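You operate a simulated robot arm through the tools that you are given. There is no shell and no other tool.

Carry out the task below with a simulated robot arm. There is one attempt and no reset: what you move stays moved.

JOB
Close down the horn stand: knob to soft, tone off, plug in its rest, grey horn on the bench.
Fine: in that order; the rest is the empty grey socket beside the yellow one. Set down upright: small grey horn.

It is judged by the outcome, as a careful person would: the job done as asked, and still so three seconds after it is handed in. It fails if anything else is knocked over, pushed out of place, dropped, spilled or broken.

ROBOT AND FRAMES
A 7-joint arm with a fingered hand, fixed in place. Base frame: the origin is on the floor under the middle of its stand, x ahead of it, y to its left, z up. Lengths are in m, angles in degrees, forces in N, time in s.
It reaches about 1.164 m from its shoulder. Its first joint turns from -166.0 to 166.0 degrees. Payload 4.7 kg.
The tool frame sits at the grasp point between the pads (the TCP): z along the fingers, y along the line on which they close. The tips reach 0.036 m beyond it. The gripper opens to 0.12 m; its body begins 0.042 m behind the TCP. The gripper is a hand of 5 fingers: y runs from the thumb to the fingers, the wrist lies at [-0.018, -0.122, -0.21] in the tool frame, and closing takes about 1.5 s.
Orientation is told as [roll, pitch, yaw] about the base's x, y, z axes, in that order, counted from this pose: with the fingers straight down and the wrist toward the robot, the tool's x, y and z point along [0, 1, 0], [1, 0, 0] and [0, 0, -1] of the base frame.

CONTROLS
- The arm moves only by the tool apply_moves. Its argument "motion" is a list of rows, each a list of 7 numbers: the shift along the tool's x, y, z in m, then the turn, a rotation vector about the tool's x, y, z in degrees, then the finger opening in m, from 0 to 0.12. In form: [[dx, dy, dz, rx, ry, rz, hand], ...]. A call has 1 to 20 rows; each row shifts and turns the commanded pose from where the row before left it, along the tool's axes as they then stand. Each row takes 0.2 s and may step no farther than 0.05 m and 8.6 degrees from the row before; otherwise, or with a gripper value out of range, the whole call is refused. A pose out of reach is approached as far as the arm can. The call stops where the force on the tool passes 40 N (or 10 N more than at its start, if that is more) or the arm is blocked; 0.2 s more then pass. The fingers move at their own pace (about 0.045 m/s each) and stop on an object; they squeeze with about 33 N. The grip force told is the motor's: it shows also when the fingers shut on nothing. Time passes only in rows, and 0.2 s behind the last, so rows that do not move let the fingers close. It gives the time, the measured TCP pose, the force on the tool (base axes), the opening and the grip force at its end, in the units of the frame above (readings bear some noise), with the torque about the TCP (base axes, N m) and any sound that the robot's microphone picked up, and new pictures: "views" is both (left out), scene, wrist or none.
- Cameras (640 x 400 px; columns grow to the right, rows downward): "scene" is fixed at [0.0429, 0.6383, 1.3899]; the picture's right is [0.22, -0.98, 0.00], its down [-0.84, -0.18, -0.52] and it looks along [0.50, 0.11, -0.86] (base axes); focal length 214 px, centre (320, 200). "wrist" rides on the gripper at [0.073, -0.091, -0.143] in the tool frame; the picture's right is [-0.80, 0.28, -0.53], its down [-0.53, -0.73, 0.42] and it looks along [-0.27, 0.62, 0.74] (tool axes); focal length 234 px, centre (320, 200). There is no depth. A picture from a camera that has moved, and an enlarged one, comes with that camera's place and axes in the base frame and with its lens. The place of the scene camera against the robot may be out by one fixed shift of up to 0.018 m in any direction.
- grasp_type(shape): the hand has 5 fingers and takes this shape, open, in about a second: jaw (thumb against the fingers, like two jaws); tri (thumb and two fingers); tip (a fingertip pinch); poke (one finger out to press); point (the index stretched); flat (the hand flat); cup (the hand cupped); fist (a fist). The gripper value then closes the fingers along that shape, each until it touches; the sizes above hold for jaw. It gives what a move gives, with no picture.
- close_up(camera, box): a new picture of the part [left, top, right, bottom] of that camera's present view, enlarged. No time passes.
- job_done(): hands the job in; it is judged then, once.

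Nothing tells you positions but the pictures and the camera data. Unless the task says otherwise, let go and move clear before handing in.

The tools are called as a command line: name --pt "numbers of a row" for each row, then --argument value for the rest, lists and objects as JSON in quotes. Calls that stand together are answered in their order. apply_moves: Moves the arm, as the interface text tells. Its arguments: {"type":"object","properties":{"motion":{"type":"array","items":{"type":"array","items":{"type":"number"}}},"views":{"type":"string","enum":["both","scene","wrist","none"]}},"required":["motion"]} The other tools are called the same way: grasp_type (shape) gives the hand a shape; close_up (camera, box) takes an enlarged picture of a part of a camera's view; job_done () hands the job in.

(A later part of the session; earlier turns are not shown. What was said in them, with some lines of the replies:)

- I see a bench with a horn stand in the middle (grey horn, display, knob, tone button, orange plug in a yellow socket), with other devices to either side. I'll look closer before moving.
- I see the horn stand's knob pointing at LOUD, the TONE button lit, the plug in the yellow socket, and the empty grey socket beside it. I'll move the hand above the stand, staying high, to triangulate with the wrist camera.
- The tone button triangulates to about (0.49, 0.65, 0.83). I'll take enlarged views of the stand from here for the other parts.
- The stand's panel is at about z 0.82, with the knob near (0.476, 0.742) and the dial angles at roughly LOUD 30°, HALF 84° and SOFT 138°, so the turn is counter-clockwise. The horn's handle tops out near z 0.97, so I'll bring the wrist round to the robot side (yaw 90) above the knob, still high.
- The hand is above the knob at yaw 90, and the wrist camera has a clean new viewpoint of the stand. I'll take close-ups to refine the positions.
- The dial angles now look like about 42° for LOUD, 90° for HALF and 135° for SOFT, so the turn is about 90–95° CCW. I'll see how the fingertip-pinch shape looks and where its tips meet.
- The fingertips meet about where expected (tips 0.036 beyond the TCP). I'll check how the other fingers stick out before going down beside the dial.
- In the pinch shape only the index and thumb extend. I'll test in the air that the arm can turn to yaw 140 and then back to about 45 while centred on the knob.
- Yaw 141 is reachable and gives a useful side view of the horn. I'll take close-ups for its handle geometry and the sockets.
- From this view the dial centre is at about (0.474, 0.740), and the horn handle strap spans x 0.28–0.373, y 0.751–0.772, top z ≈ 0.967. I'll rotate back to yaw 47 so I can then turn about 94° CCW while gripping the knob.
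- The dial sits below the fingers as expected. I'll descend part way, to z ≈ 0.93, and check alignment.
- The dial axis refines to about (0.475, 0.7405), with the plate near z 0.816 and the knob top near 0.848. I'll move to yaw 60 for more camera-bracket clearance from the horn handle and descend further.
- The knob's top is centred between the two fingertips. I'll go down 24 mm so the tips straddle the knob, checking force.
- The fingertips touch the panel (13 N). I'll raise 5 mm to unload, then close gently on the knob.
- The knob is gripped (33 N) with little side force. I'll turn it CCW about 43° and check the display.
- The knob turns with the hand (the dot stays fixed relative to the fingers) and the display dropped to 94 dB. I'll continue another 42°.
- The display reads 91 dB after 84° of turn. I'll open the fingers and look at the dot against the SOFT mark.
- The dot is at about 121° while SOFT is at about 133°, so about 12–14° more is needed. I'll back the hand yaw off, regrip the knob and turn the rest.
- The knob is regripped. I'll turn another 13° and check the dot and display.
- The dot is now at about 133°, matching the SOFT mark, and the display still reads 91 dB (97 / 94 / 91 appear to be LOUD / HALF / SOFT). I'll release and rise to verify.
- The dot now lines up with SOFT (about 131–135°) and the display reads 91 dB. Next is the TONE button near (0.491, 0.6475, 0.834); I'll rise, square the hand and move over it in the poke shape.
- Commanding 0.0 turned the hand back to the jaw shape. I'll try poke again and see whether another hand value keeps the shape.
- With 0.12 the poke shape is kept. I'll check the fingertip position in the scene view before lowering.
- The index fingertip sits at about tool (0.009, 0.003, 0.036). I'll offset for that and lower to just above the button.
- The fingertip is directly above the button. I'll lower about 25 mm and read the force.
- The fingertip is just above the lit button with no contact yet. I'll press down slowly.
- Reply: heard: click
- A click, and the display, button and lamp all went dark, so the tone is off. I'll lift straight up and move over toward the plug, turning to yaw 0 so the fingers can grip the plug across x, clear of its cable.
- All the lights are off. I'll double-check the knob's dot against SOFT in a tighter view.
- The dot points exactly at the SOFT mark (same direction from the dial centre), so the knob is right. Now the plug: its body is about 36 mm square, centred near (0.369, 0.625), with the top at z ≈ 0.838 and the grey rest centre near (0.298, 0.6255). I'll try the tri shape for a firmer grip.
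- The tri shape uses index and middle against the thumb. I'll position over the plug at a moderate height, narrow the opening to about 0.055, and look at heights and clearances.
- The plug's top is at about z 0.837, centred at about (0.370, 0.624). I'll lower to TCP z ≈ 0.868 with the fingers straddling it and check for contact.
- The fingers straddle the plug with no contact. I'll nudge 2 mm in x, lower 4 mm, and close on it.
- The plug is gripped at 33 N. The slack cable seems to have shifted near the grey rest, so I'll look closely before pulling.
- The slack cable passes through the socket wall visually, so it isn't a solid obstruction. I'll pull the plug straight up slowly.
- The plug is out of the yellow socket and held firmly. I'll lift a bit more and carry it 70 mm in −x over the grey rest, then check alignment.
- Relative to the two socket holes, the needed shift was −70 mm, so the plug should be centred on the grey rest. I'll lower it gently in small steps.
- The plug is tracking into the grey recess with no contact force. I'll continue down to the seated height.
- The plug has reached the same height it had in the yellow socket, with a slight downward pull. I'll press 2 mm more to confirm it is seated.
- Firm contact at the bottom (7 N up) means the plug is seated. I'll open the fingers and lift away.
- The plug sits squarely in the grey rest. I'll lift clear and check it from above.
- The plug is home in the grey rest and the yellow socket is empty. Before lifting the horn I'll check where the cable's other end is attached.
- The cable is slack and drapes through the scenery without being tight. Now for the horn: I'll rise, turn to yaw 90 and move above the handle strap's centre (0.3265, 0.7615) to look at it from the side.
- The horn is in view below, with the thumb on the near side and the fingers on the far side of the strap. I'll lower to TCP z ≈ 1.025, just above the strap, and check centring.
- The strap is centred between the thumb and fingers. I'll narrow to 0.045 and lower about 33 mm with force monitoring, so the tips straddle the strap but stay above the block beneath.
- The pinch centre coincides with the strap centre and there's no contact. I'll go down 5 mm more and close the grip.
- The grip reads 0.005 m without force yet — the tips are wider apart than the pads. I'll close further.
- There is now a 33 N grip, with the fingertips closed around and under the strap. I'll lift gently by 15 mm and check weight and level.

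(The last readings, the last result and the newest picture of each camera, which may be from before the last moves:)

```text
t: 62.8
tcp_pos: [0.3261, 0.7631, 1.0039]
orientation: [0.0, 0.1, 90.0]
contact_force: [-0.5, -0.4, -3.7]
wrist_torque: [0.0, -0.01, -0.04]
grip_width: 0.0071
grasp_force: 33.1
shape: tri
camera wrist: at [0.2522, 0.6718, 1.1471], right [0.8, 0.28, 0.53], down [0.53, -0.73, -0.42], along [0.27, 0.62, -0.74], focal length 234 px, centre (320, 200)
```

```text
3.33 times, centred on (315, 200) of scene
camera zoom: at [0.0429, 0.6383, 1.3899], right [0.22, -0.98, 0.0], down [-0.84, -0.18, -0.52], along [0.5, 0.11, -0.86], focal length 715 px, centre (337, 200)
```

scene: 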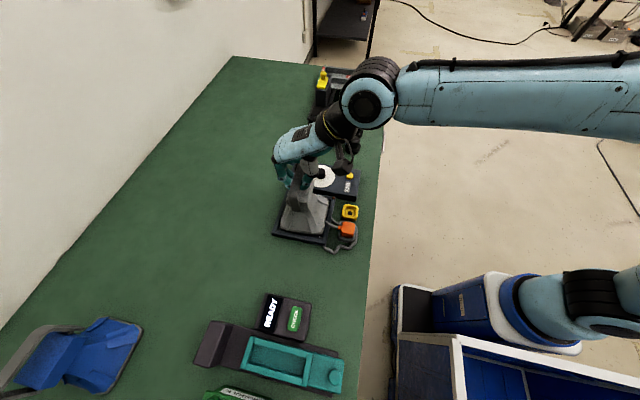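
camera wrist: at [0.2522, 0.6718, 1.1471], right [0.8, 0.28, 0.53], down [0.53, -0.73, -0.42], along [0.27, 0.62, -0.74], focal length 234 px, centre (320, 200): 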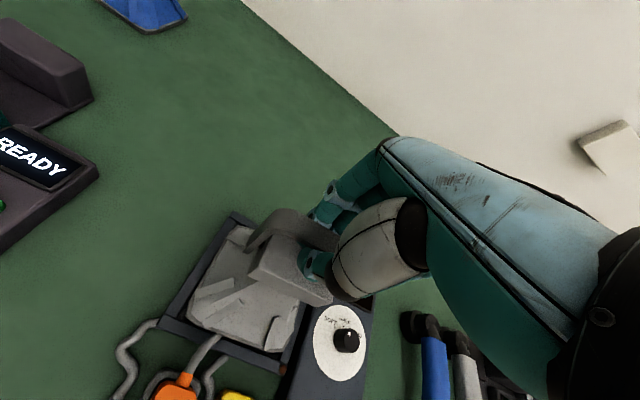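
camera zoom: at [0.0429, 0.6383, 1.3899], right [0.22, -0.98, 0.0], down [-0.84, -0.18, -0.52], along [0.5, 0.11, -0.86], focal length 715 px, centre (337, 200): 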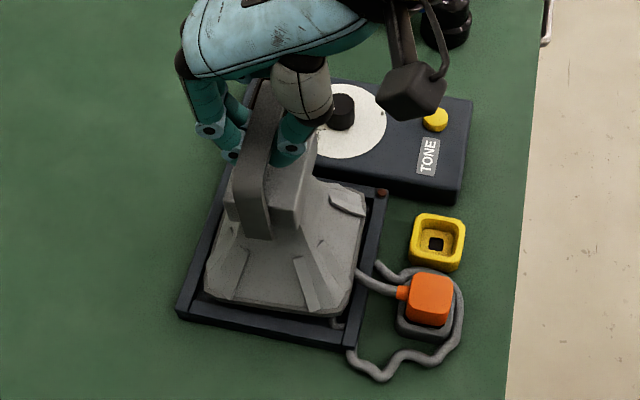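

The horn is lifted level, weighing about 0.4 kg. I'll raise it another 6 cm and check the cable and plug.

apply_moves --pt "0 0 -0.015 0 0 0 0.001" --pt "0 0 -0.015 0 0 0 0.001" --pt "0 0 -0.015 0 0 0 0.001" --pt "0 0 -0.015 0 0 0 0.001" --pt "0 0 0 0 0 0 0.001" --pt "0 0 0 0 0 0 0.001"

close_up --camera "wrist" --box '[130, 180, 380, 400]'

close_up --camera "scene" --box '[260, 140, 370, 260]'

```text
t: 64.2
tcp_pos: [0.3273, 0.762, 1.0635]
orientation: [0.0, 0.1, 90.0]
contact_force: [0.3, -0.2, -3.2]
wrist_torque: [0.01, -0.01, 0.02]
grip_width: 0.0074
grasp_force: 32.8
shape: tri
camera wrist: at [0.2527, 0.6709, 1.2066], right [0.8, 0.28, 0.53], down [0.53, -0.73, -0.42], along [0.27, 0.62, -0.74], focal length 234 px, centre (320, 200)
```

scene: 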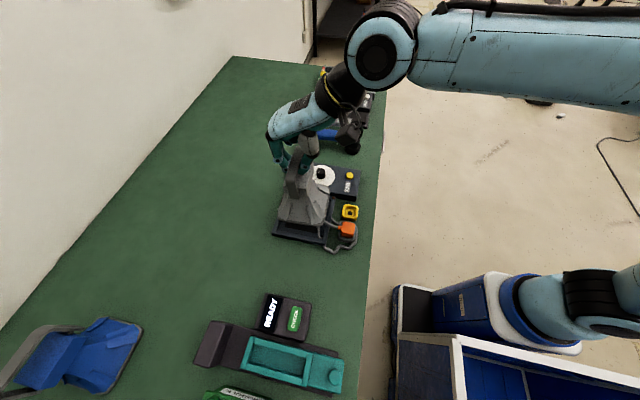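
wrist: 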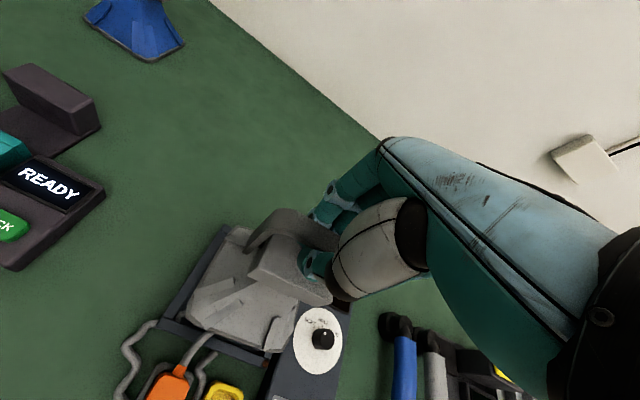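

```text
1.82 times, centred on (255, 290) of wrist
camera zoom: at [0.2527, 0.6709, 1.2066], right [0.8, 0.28, 0.53], down [0.53, -0.73, -0.42], along [0.27, 0.62, -0.74], focal length 426 px, centre (438, 36)
```

zoom: 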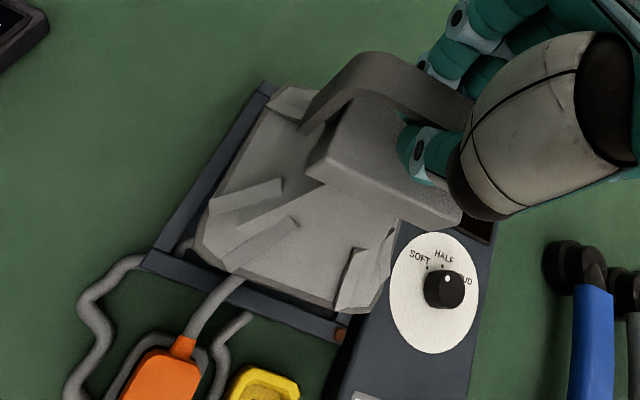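

```text
3.33 times, centred on (315, 200) of scene
camera zoom: at [0.0429, 0.6383, 1.3899], right [0.22, -0.98, 0.0], down [-0.84, -0.18, -0.52], along [0.5, 0.11, -0.86], focal length 715 px, centre (337, 200)
```

zoom: 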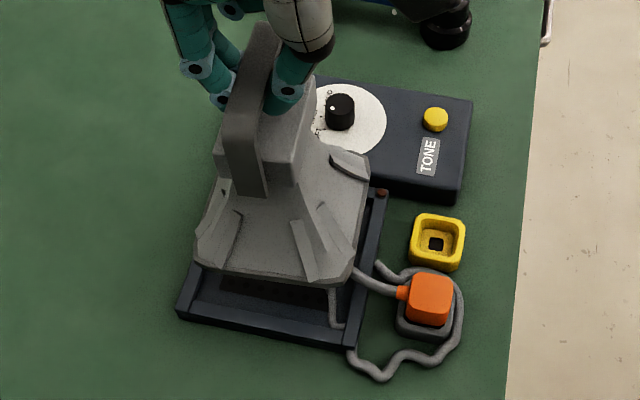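

The horn is clear of the tray and level, and the plug is undisturbed. I'll move it toward +y in a first step and watch the cable.

apply_moves --pt "0 0.02 0 0 0 0 0.001" --pt "0 0.02 0 0 0 0 0.001" --pt "0 0.02 0 0 0 0 0.001" --pt "0 0.02 0 0 0 0 0.001" --pt "0 0 0 0 0 0 0.001"

close_up --camera "wrist" --box '[100, 180, 380, 400]'

close_up --camera "scene" --box '[240, 140, 370, 260]'

```text
t: 65.4
tcp_pos: [0.3271, 0.8422, 1.0631]
orientation: [0.1, 0.0, 90.1]
contact_force: [-0.5, 0.4, -4.7]
wrist_torque: [0.04, -0.01, 0.0]
grip_width: 0.0073
grasp_force: 32.5
shape: tri
camera wrist: at [0.2536, 0.7515, 1.207], right [0.8, 0.28, 0.53], down [0.53, -0.73, -0.42], along [0.27, 0.62, -0.74], focal length 234 px, centre (320, 200)
```

scene: 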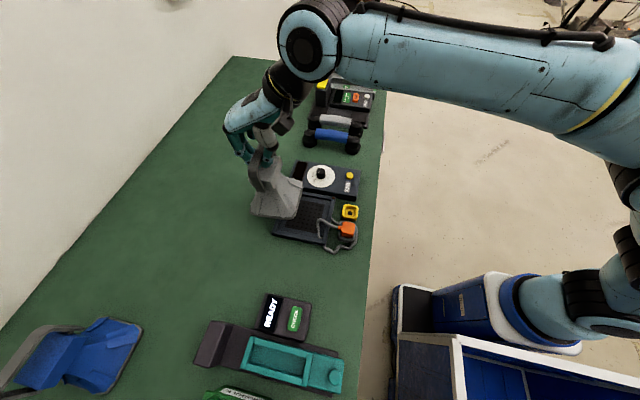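
wrist: 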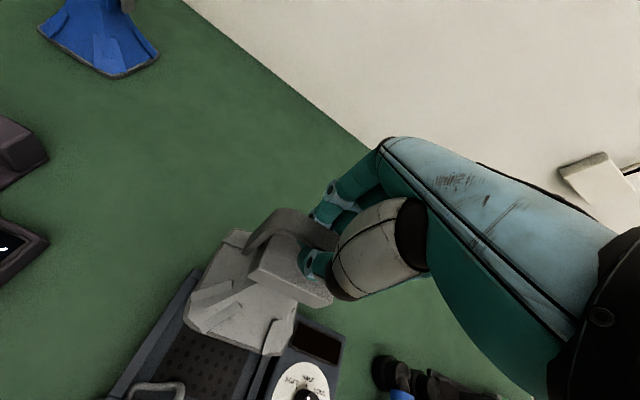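

```text
1.82 times, centred on (240, 290) of wrist
camera zoom: at [0.2536, 0.7515, 1.207], right [0.8, 0.28, 0.53], down [0.53, -0.73, -0.42], along [0.27, 0.62, -0.74], focal length 426 px, centre (466, 36)
```

zoom: 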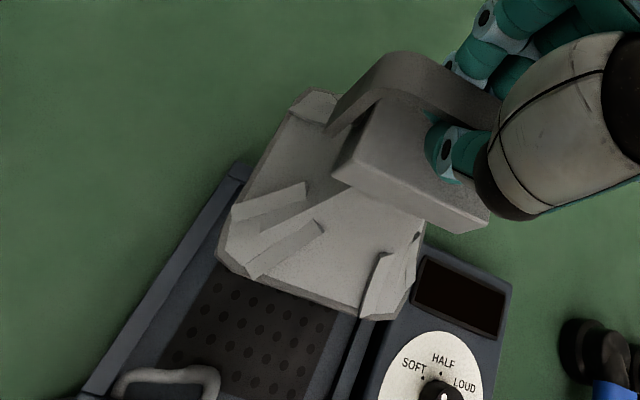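

```text
3.33 times, centred on (305, 200) of scene
camera zoom: at [0.0429, 0.6383, 1.3899], right [0.22, -0.98, 0.0], down [-0.84, -0.18, -0.52], along [0.5, 0.11, -0.86], focal length 715 px, centre (370, 200)
```

zoom: 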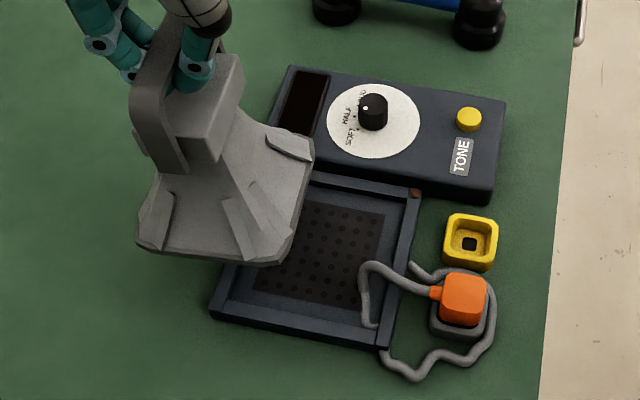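

The cable is anchored to the stand, not the horn, and the plug stays put. I'll carry the horn on to y ≈ 0.945 over clear bench and lower to just above the surface.

apply_moves --pt "0 0.02 0 0 0 0 0.001" --pt "0 0.025 0 0 0 0 0.001" --pt "0 0.025 0 0 0 0 0.001" --pt "0 0.025 0 0 0 0 0.001" --pt "0 0.015 0 0 0 0 0.001" --pt "0 0 0 0 0 0 0.001" --pt "0 0 0.02 0 0 0 0.001" --pt "0 0 0.02 0 0 0 0.001" --pt "0 0 0.015 0 0 0 0.001" --pt "0 0 0 0 0 0 0.001"

close_up --camera "scene" --box '[200, 120, 370, 260]'

close_up --camera "wrist" --box '[100, 180, 380, 400]'

```text
t: 67.6
tcp_pos: [0.3258, 0.9372, 1.0026]
orientation: [0.1, 0.0, 90.0]
contact_force: [-1.0, 0.0, -4.3]
wrist_torque: [0.01, 0.01, 0.01]
grip_width: 0.0075
grasp_force: 32.9
shape: tri
out of reach, approached as far as the arm can: row 5
camera wrist: at [0.2524, 0.8466, 1.1454], right [0.8, 0.28, 0.53], down [0.53, -0.73, -0.42], along [0.27, 0.62, -0.74], focal length 234 px, centre (320, 200)
```

scene: 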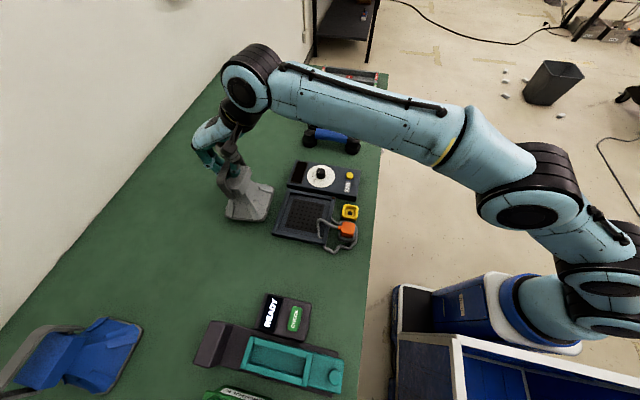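
wrist: 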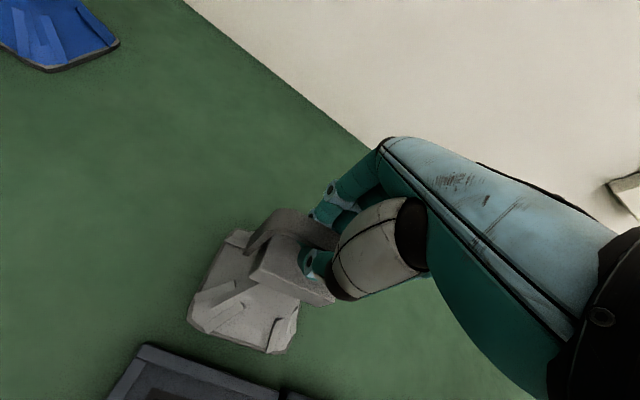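

```text
2.86 times, centred on (285, 190) of scene
camera zoom: at [0.0429, 0.6383, 1.3899], right [0.22, -0.98, 0.0], down [-0.84, -0.18, -0.52], along [0.5, 0.11, -0.86], focal length 613 px, centre (420, 229)
```

zoom: 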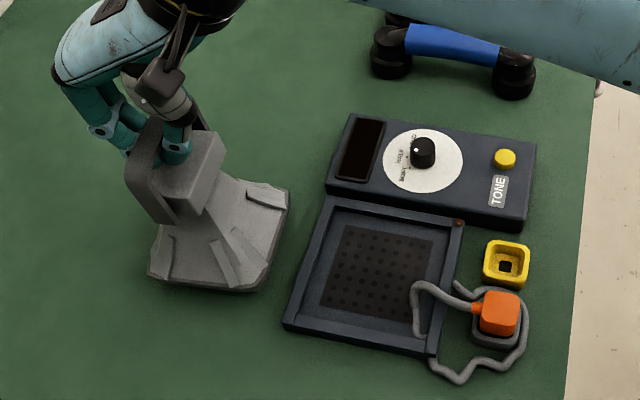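

```text
1.82 times, centred on (240, 290) of wrist
camera zoom: at [0.2524, 0.8466, 1.1454], right [0.8, 0.28, 0.53], down [0.53, -0.73, -0.42], along [0.27, 0.62, -0.74], focal length 426 px, centre (466, 36)
```

zoom: 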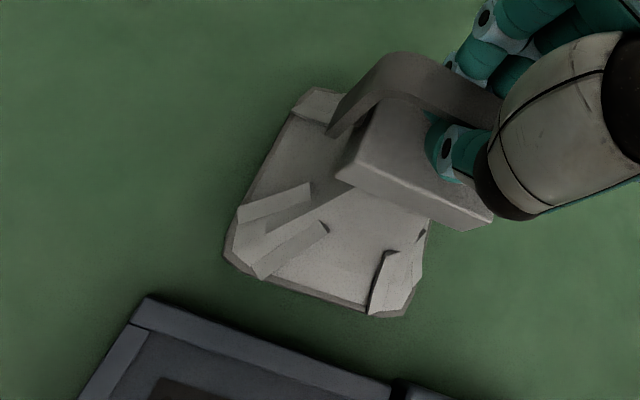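

The arm is near its reach limit here; the horn hangs level over clear bench just beyond the tray. I'll back off 8 mm so the pose is comfortably reachable, then lower in small steps.

apply_moves --pt "0 -0.008 0 0 0 0 0.001" --pt "0 0 0 0 0 0 0.001" --pt "0 0 0.006 0 0 0 0.001" --pt "0 0 0.004 0 0 0 0.001" --pt "0 0 0 0 0 0 0.001"

close_up --camera "scene" --box '[200, 140, 320, 240]'

```text
t: 68.8
tcp_pos: [0.3245, 0.9293, 0.9909]
orientation: [0.0, -0.1, 90.0]
contact_force: [-0.2, 0.6, -4.7]
wrist_torque: [0.01, 0.01, -0.02]
grip_width: 0.0078
grasp_force: 32.5
shape: tri
camera wrist: at [0.252, 0.8386, 1.1347], right [0.8, 0.28, 0.52], down [0.53, -0.73, -0.42], along [0.27, 0.62, -0.74], focal length 234 px, centre (320, 200)
```

scene: 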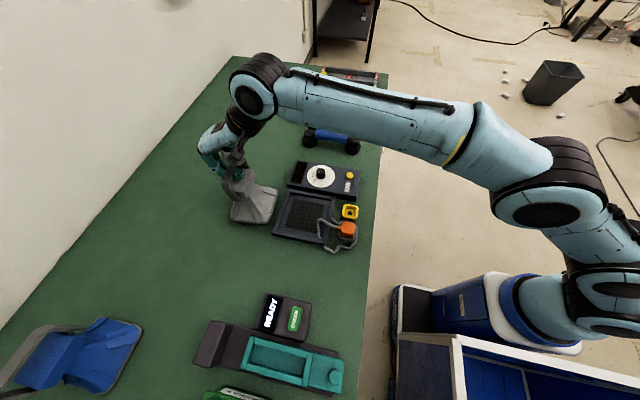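
wrist: 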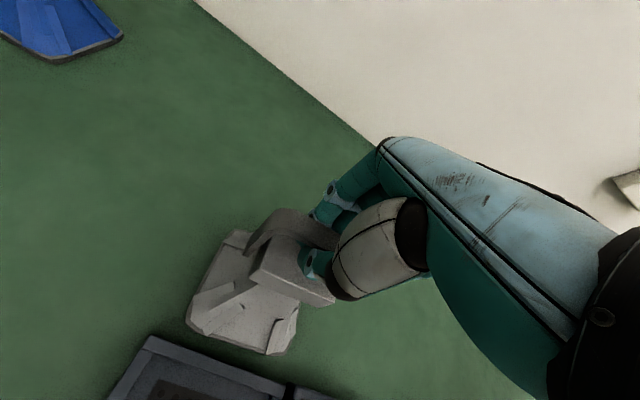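

```text
4.00 times, centred on (260, 190) of scene
camera zoom: at [0.0429, 0.6383, 1.3899], right [0.22, -0.98, 0.0], down [-0.84, -0.18, -0.52], along [0.5, 0.11, -0.86], focal length 858 px, centre (560, 240)
```

zoom: 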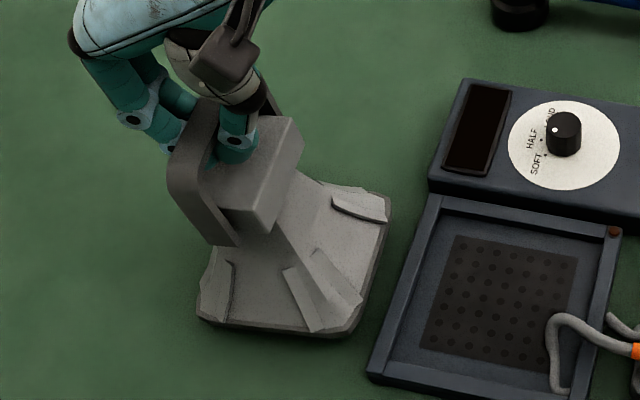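

The horn is hovering just above the bench. I'll lower in small steps until contact.

apply_moves --pt "0 0 0.004 0 0 0 0.001" --pt "0 0 0.003 0 0 0 0.001" --pt "0 0 0 0 0 0 0.001" --views "none"

```text
t: 69.6
tcp_pos: [0.3246, 0.9292, 0.9845]
orientation: [0.0, -0.1, 90.0]
contact_force: [-0.1, -0.2, -4.9]
wrist_torque: [0.05, 0.03, 0.0]
grip_width: 0.0076
grasp_force: 32.8
shape: tri
```

No contact yet. I'll continue down in small steps.

apply_moves --pt "0 0 0.003 0 0 0 0.001" --pt "0 0 0.003 0 0 0 0.001" --pt "0 0 0 0 0 0 0.001" --views "none"

```text
t: 70.4
tcp_pos: [0.3247, 0.9292, 0.9793]
orientation: [0.0, 0.0, 90.0]
contact_force: [0.1, 0.9, -3.7]
wrist_torque: [0.01, 0.0, -0.01]
grip_width: 0.0076
grasp_force: 33.0
shape: tri
```

apply_moves --pt "0 0 0.003 0 0 0 0.001" --pt "0 0 0.002 0 0 0 0.001" --pt "0 0 0 0 0 0 0.001" --views "scene"

close_up --camera "scene" --box '[200, 140, 320, 240]'

```text
t: 71.2
tcp_pos: [0.3252, 0.9291, 0.9735]
orientation: [0.0, 0.0, 90.0]
contact_force: [-0.6, -0.2, -0.9]
wrist_torque: [0.0, 0.04, 0.01]
grip_width: 0.0075
grasp_force: 33.3
shape: tri
```

scene: 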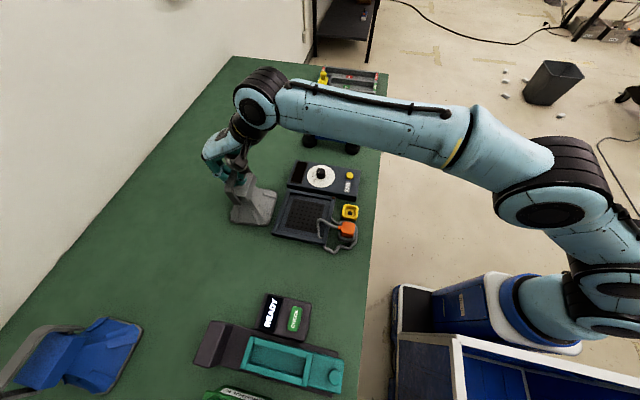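

```text
4.00 times, centred on (260, 190) of scene
camera zoom: at [0.0429, 0.6383, 1.3899], right [0.22, -0.98, 0.0], down [-0.84, -0.18, -0.52], along [0.5, 0.11, -0.86], focal length 858 px, centre (560, 240)
```

zoom: 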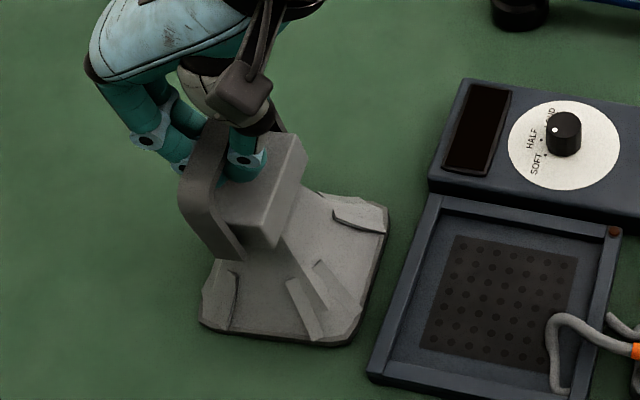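

The load has dropped to about 1 N, so the horn is touching down. One more millimetre or two to confirm full support.

apply_moves --pt "0 0 0.002 0 0 0 0.001" --pt "0 0 0 0 0 0 0.001" --views "wrist"

close_up --camera "wrist" --box '[230, 180, 380, 310]'

```text
t: 71.8
tcp_pos: [0.3249, 0.9292, 0.9705]
orientation: [0.0, 0.0, 90.0]
contact_force: [0.2, -0.5, -3.0]
wrist_torque: [0.04, 0.01, 0.01]
grip_width: 0.0075
grasp_force: 33.0
shape: tri
camera wrist: at [0.2513, 0.8391, 1.1135], right [0.8, 0.28, 0.52], down [0.53, -0.73, -0.42], along [0.27, 0.62, -0.74], focal length 234 px, centre (320, 200)
```

wrist: 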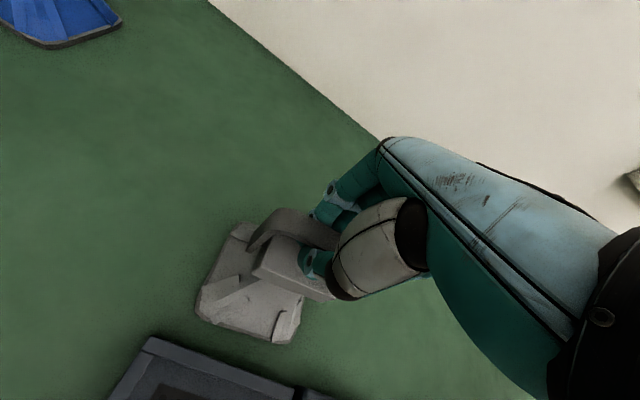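

```text
3.08 times, centred on (305, 245) of wrist
camera zoom: at [0.2513, 0.8391, 1.1135], right [0.8, 0.28, 0.52], down [0.53, -0.73, -0.42], along [0.27, 0.62, -0.74], focal length 720 px, centre (366, 62)
```

zoom: 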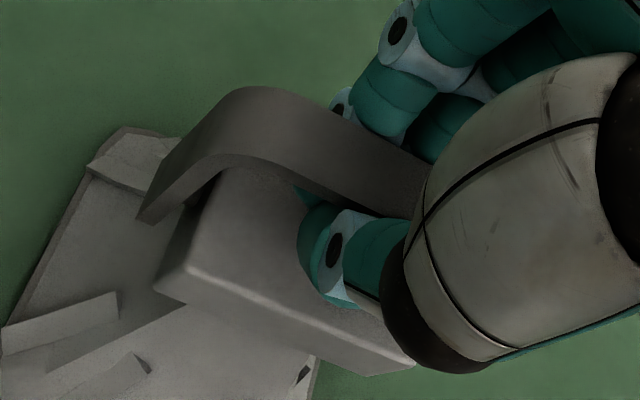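

The horn now appears to be resting (it shifted up relative to the hand). I'll take another reading and check its level in the scene view.

apply_moves --pt "0 0 0 0 0 0 0.001" --pt "0 0 0 0 0 0 0.001" --views "scene"

close_up --camera "scene" --box '[200, 140, 320, 240]'

close_up --camera "wrist" --box '[150, 180, 380, 380]'

```text
t: 72.4
tcp_pos: [0.3249, 0.9298, 0.9703]
orientation: [0.1, 0.1, 90.1]
contact_force: [-0.2, 0.4, -3.8]
wrist_torque: [0.01, 0.03, -0.04]
grip_width: 0.0076
grasp_force: 32.9
shape: tri
```

scene: 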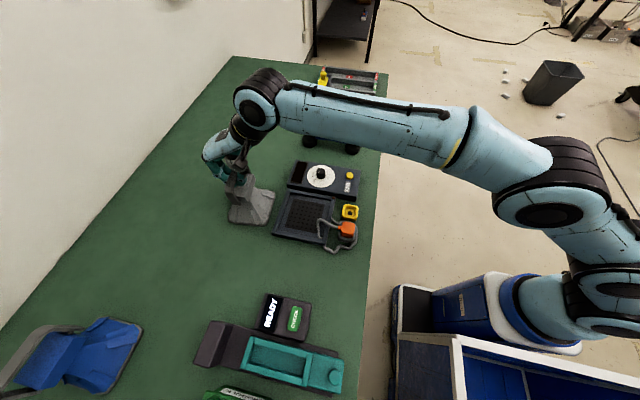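

```text
4.00 times, centred on (260, 190) of scene
camera zoom: at [0.0429, 0.6383, 1.3899], right [0.22, -0.98, 0.0], down [-0.84, -0.18, -0.52], along [0.5, 0.11, -0.86], focal length 858 px, centre (560, 240)
```

zoom: 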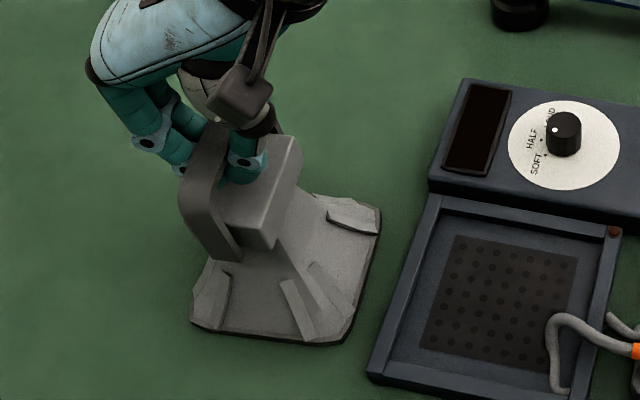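

```text
2.00 times, centred on (265, 280) of wrist
camera zoom: at [0.2512, 0.8391, 1.1137], right [0.8, 0.28, 0.52], down [0.53, -0.73, -0.42], along [0.27, 0.62, -0.74], focal length 468 px, centre (430, 40)
```

zoom: 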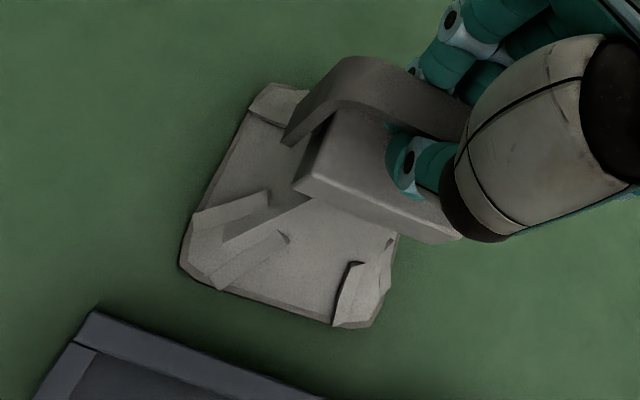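

The load still reads about 3–4 N, so I need to see whether the horn is really down and level. I'll zoom in tightly.

close_up --camera "scene" --box '[220, 165, 285, 230]'

close_up --camera "wrist" --box '[180, 200, 340, 360]'

```text
6.15 times, centred on (252, 198) of scene
camera zoom: at [0.0429, 0.6383, 1.3899], right [0.22, -0.98, 0.0], down [-0.84, -0.18, -0.52], along [0.5, 0.11, -0.86], focal length 1320 px, centre (735, 215)
```

zoom: 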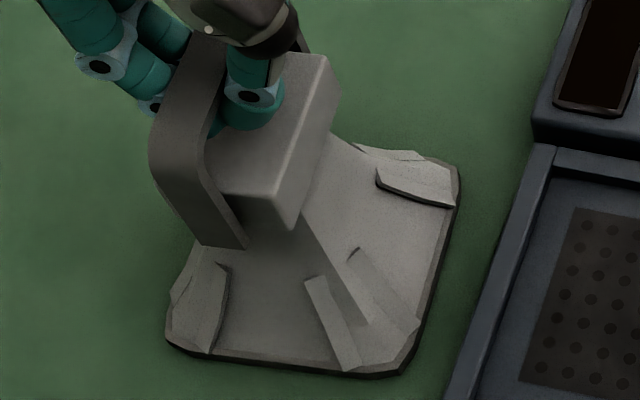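

```text
2.50 times, centred on (260, 280) of wrist
camera zoom: at [0.2512, 0.8391, 1.1137], right [0.8, 0.28, 0.52], down [0.53, -0.73, -0.42], along [0.27, 0.62, -0.74], focal length 585 px, centre (470, 0)
```

zoom: 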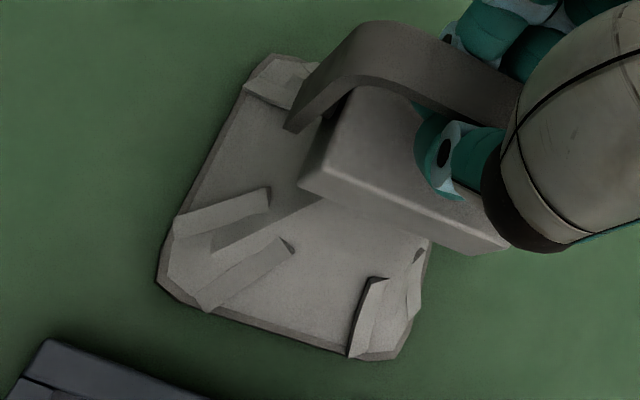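

The horn's base corners match bench level from both cameras (centre at about (0.327, 0.932)) and the hand has slid about 6 mm down relative to the strap, so it's resting; a similar −3 N showed when merely gripping it in the tray. I'll lower 2 mm more and then open slowly.

apply_moves --pt "0 0 0.002 0 0 0 0.001" --pt "0 0 0 0 0 0 0.001" --pt "0 0 0 0 0 0 0.001" --views "none"

```text
t: 73.2
tcp_pos: [0.3243, 0.93, 0.9682]
orientation: [0.0, -0.1, 90.0]
contact_force: [-0.5, -1.1, 1.0]
wrist_torque: [-0.01, 0.02, 0.0]
grip_width: 0.0073
grasp_force: 33.5
shape: tri
```

The horn's weight is now off the hand (+1 N). I'll open the fingers slowly in place.

apply_moves --pt "0 0 0 0 0 0 0.008" --pt "0 0 0 0 0 0 0.012" --pt "0 0 0 0 0 0 0.018" --pt "0 0 0 0 0 0 0.025" --pt "0 0 0 0 0 0 0.032" --pt "0 0 0 0 0 0 0.04" --pt "0 0 0 0 0 0 0.045" --pt "0 0 0 0 0 0 0.045"

close_up --camera "wrist" --box '[180, 180, 380, 360]'

close_up --camera "scene" --box '[220, 150, 300, 230]'

```text
t: 75.0
tcp_pos: [0.3243, 0.9303, 0.9679]
orientation: [-0.1, 0.0, 89.9]
contact_force: [0.4, -0.1, -0.2]
wrist_torque: [0.01, -0.01, -0.03]
grip_width: 0.0446
grasp_force: 0.0
shape: tri
camera wrist: at [0.2511, 0.839, 1.1119], right [0.8, 0.28, 0.53], down [0.53, -0.73, -0.42], along [0.27, 0.62, -0.74], focal length 234 px, centre (320, 200)
```

scene: 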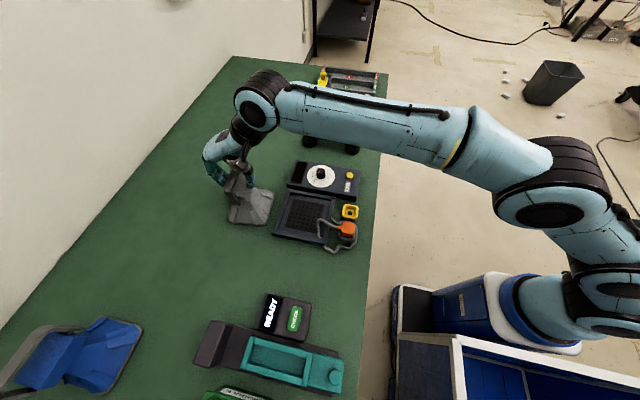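
wrist: 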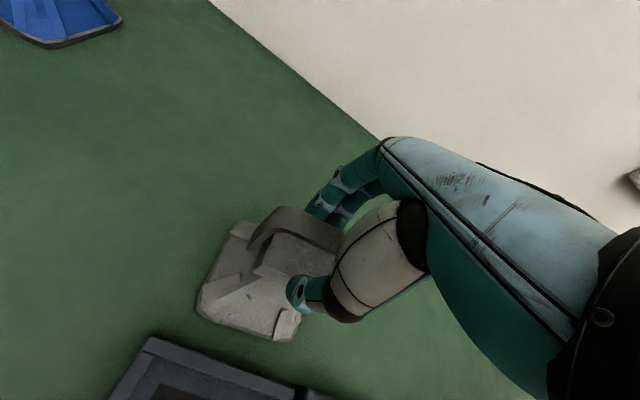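

```text
2.22 times, centred on (280, 270) of wrist
camera zoom: at [0.2511, 0.839, 1.1119], right [0.8, 0.28, 0.53], down [0.53, -0.73, -0.42], along [0.27, 0.62, -0.74], focal length 520 px, centre (409, 44)
```

zoom: 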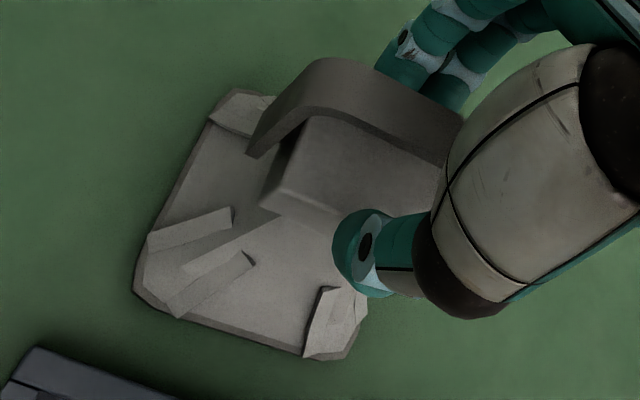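

```text
5.00 times, centred on (260, 190) of scene
camera zoom: at [0.0429, 0.6383, 1.3899], right [0.22, -0.98, 0.0], down [-0.84, -0.18, -0.52], along [0.5, 0.11, -0.86], focal length 1072 px, centre (620, 250)
```

zoom: 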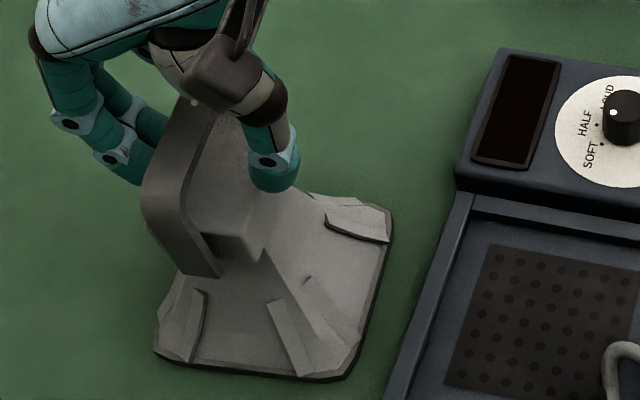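

The horn stands upright on the bench. I'll open a bit wider for clearance around the strap and rise slowly.

apply_moves --pt "0 0 0 0 0 0 0.055" --pt "0 0 0 0 0 0 0.065" --pt "0 0 0 0 0 0 0.065" --pt "0 0 -0.005 0 0 0 0.065" --pt "0 0 -0.01 0 0 0 0.065" --pt "0 0 -0.015 0 0 0 0.065" --pt "0 0 0 0 0 0 0.065"

close_up --camera "scene" --box '[220, 150, 300, 230]'

close_up --camera "wrist" --box '[180, 180, 380, 360]'

```text
t: 76.6
tcp_pos: [0.3249, 0.9297, 0.9981]
orientation: [0.0, 0.0, 90.0]
contact_force: [0.2, -0.2, -0.2]
wrist_torque: [0.01, 0.0, -0.02]
grip_width: 0.0646
grasp_force: 0.0
shape: tri
camera wrist: at [0.251, 0.8388, 1.1416], right [0.8, 0.28, 0.53], down [0.53, -0.73, -0.42], along [0.27, 0.62, -0.74], focal length 234 px, centre (320, 200)
```

scene: 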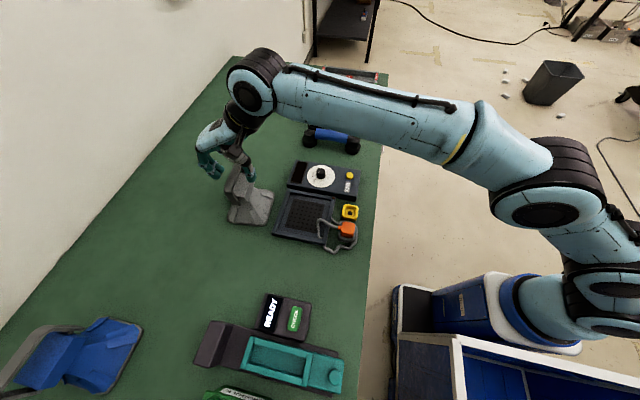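
wrist: 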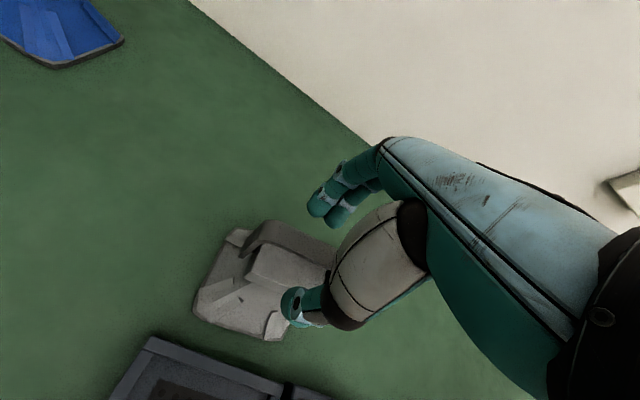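

```text
5.00 times, centred on (260, 190) of scene
camera zoom: at [0.0429, 0.6383, 1.3899], right [0.22, -0.98, 0.0], down [-0.84, -0.18, -0.52], along [0.5, 0.11, -0.86], focal length 1072 px, centre (620, 250)
```

zoom: 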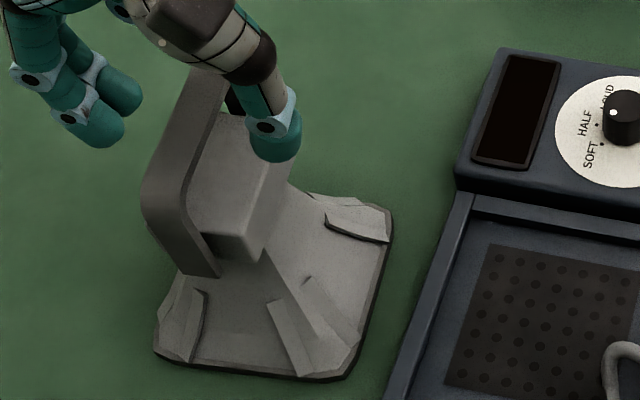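

```text
2.22 times, centred on (280, 270) of wrist
camera zoom: at [0.251, 0.8388, 1.1416], right [0.8, 0.28, 0.53], down [0.53, -0.73, -0.42], along [0.27, 0.62, -0.74], focal length 520 px, centre (409, 44)
```

zoom: 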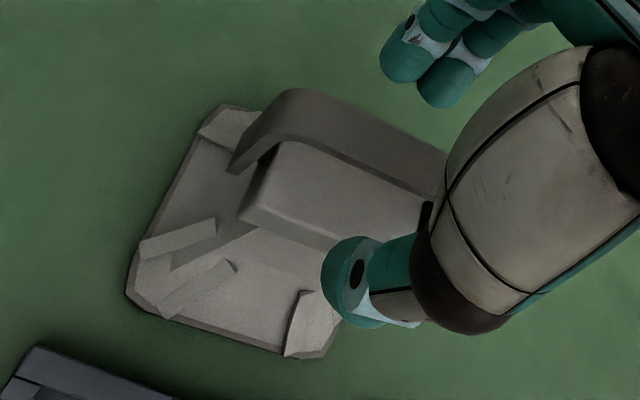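

The horn stays put as the hand rises. I'll go up more and retreat toward the robot, well clear of everything.

apply_moves --pt "0 0 -0.03 0 0 0 0.065" --pt "0 0 -0.03 0 0 0 0.065" --pt "0 0 -0.02 0 0 0 0.065" --pt "0 0 0 0 0 0 0.065" --pt "0 -0.04 -0.01 0 0 0 0.065" --pt "0 -0.04 -0.01 0 0 0 0.065" --pt "0 -0.04 -0.02 0 0 0 0.065" --pt "0 -0.04 -0.02 0 0 0 0.065" --pt "0 -0.04 -0.02 0 0 0 0.065" --pt "0 -0.04 0 0 0 0 0.065" --pt "0 -0.04 0 0 0 0 0.065" --pt "0 -0.04 0 0 0 0 0.065" --pt "0 -0.04 0 0 0 0 0.065" --pt "0 -0.04 0 0 0 0 0.065" --pt "0 0 0 0 0 0 0.065"

close_up --camera "scene" --box '[210, 140, 380, 260]'

close_up --camera "scene" --box '[270, 150, 370, 260]'

```text
t: 79.8
tcp_pos: [0.3258, 0.5242, 1.1598]
orientation: [-0.1, 0.0, 90.1]
contact_force: [-0.4, -0.5, -0.8]
wrist_torque: [0.02, 0.01, -0.03]
grip_width: 0.0648
grasp_force: 0.1
shape: tri
out of reach, approached as far as the arm can: row 3
camera wrist: at [0.2511, 0.4341, 1.3023], right [0.8, 0.28, 0.53], down [0.53, -0.73, -0.42], along [0.27, 0.62, -0.74], focal length 234 px, centre (320, 200)
```

scene: 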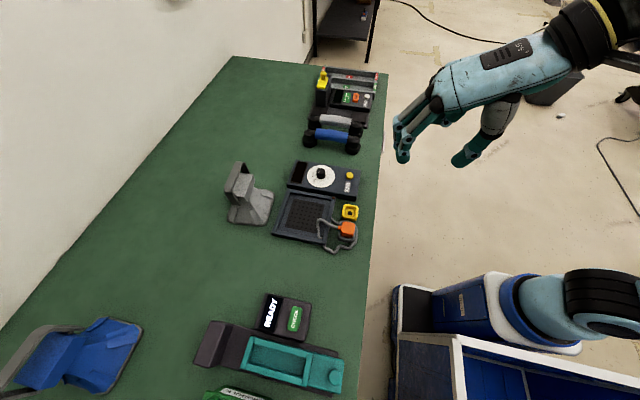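
wrist: 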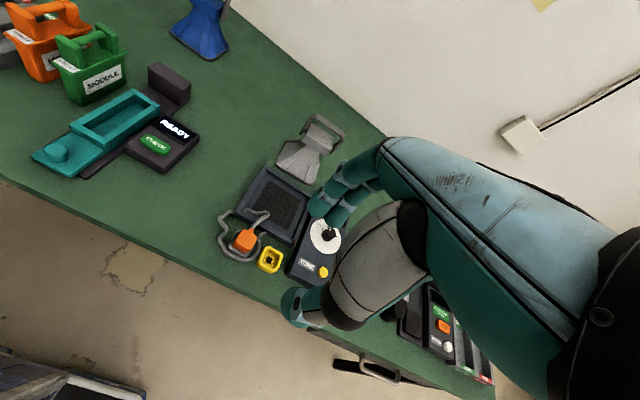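

```text
3.33 times, centred on (295, 200) of scene
camera zoom: at [0.0429, 0.6383, 1.3899], right [0.22, -0.98, 0.0], down [-0.84, -0.18, -0.52], along [0.5, 0.11, -0.86], focal length 715 px, centre (403, 200)
```

zoom: 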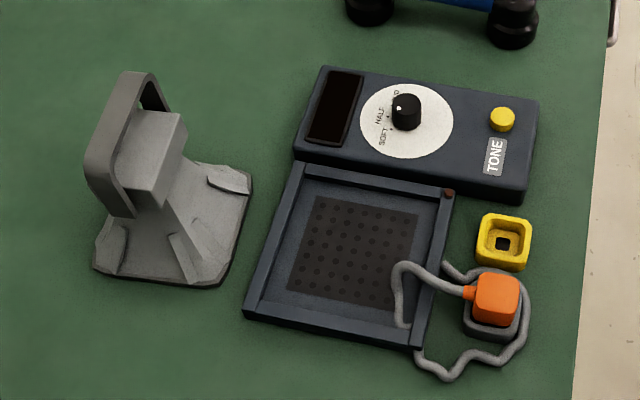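

```text
3.64 times, centred on (320, 205) of scene
camera zoom: at [0.0429, 0.6383, 1.3899], right [0.22, -0.98, 0.0], down [-0.84, -0.18, -0.52], along [0.5, 0.11, -0.86], focal length 780 px, centre (320, 182)
```

zoom: 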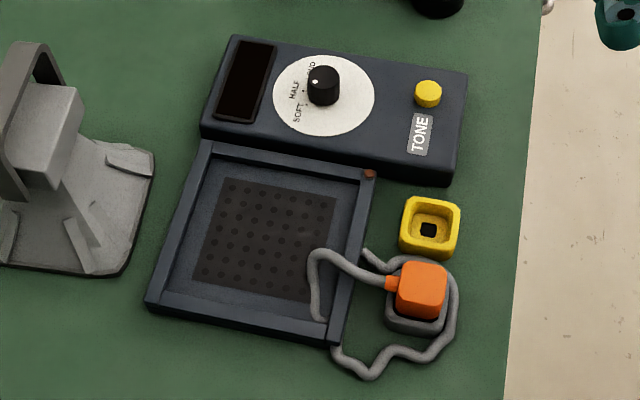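

Everything looks in place: knob at SOFT, display and lamp dark, plug in the grey rest, horn upright on the bench. I'll do one last check of the knob and plug.

close_up --camera "scene" --box '[295, 155, 345, 195]'

close_up --camera "wrist" --box '[200, 100, 360, 290]'

```text
10.00 times, centred on (320, 175) of scene
camera zoom: at [0.0429, 0.6383, 1.3899], right [0.22, -0.98, 0.0], down [-0.84, -0.18, -0.52], along [0.5, 0.11, -0.86], focal length 2145 px, centre (320, 450)
```

zoom: 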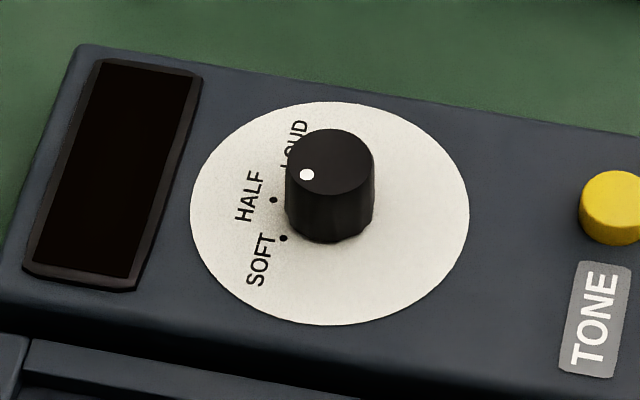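

```text
2.11 times, centred on (280, 195) of wrist
camera zoom: at [0.2511, 0.4341, 1.3023], right [0.8, 0.28, 0.53], down [0.53, -0.73, -0.42], along [0.27, 0.62, -0.74], focal length 493 px, centre (404, 210)
```

zoom: 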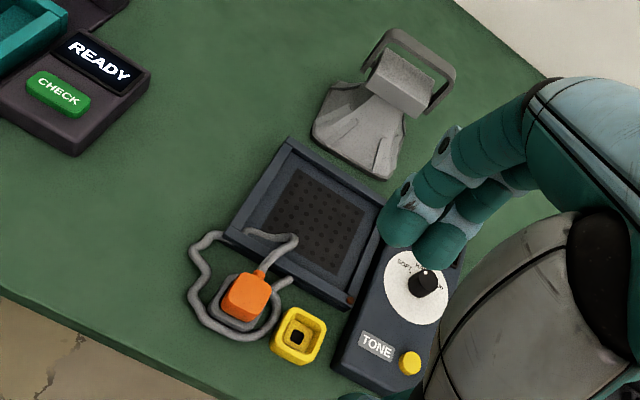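

The dot's direction from the knob centre (−24, +13) matches the SOFT mark's (−46, +25) exactly. The tone is off, the plug is in the grey rest, the horn stands upright on the bench and the hand is clear, so I'm handing in.

job_done

```text
The job is handed in.
```

The horn stand is closed down, in the order you asked, and I've handed the job in.

- **Knob:** turned from LOUD to SOFT. Its white dot lines up with the SOFT mark, and the display read 91 dB before the tone went off.
- **Tone:** one press on the TONE button gave a click. The button light, display and red lamp all went dark.
- **Plug:** moved from the yellow socket to the grey one. I pressed it down until it met firm resistance at the bottom. The cable is slack.
- **Grey horn:** lifted out of its tray by the handle and set upright on the clear bench just beyond the tray. It didn't move when I let go.

In the last pictures nothing else was knocked over or out of place. The hand is well clear of the bench items.
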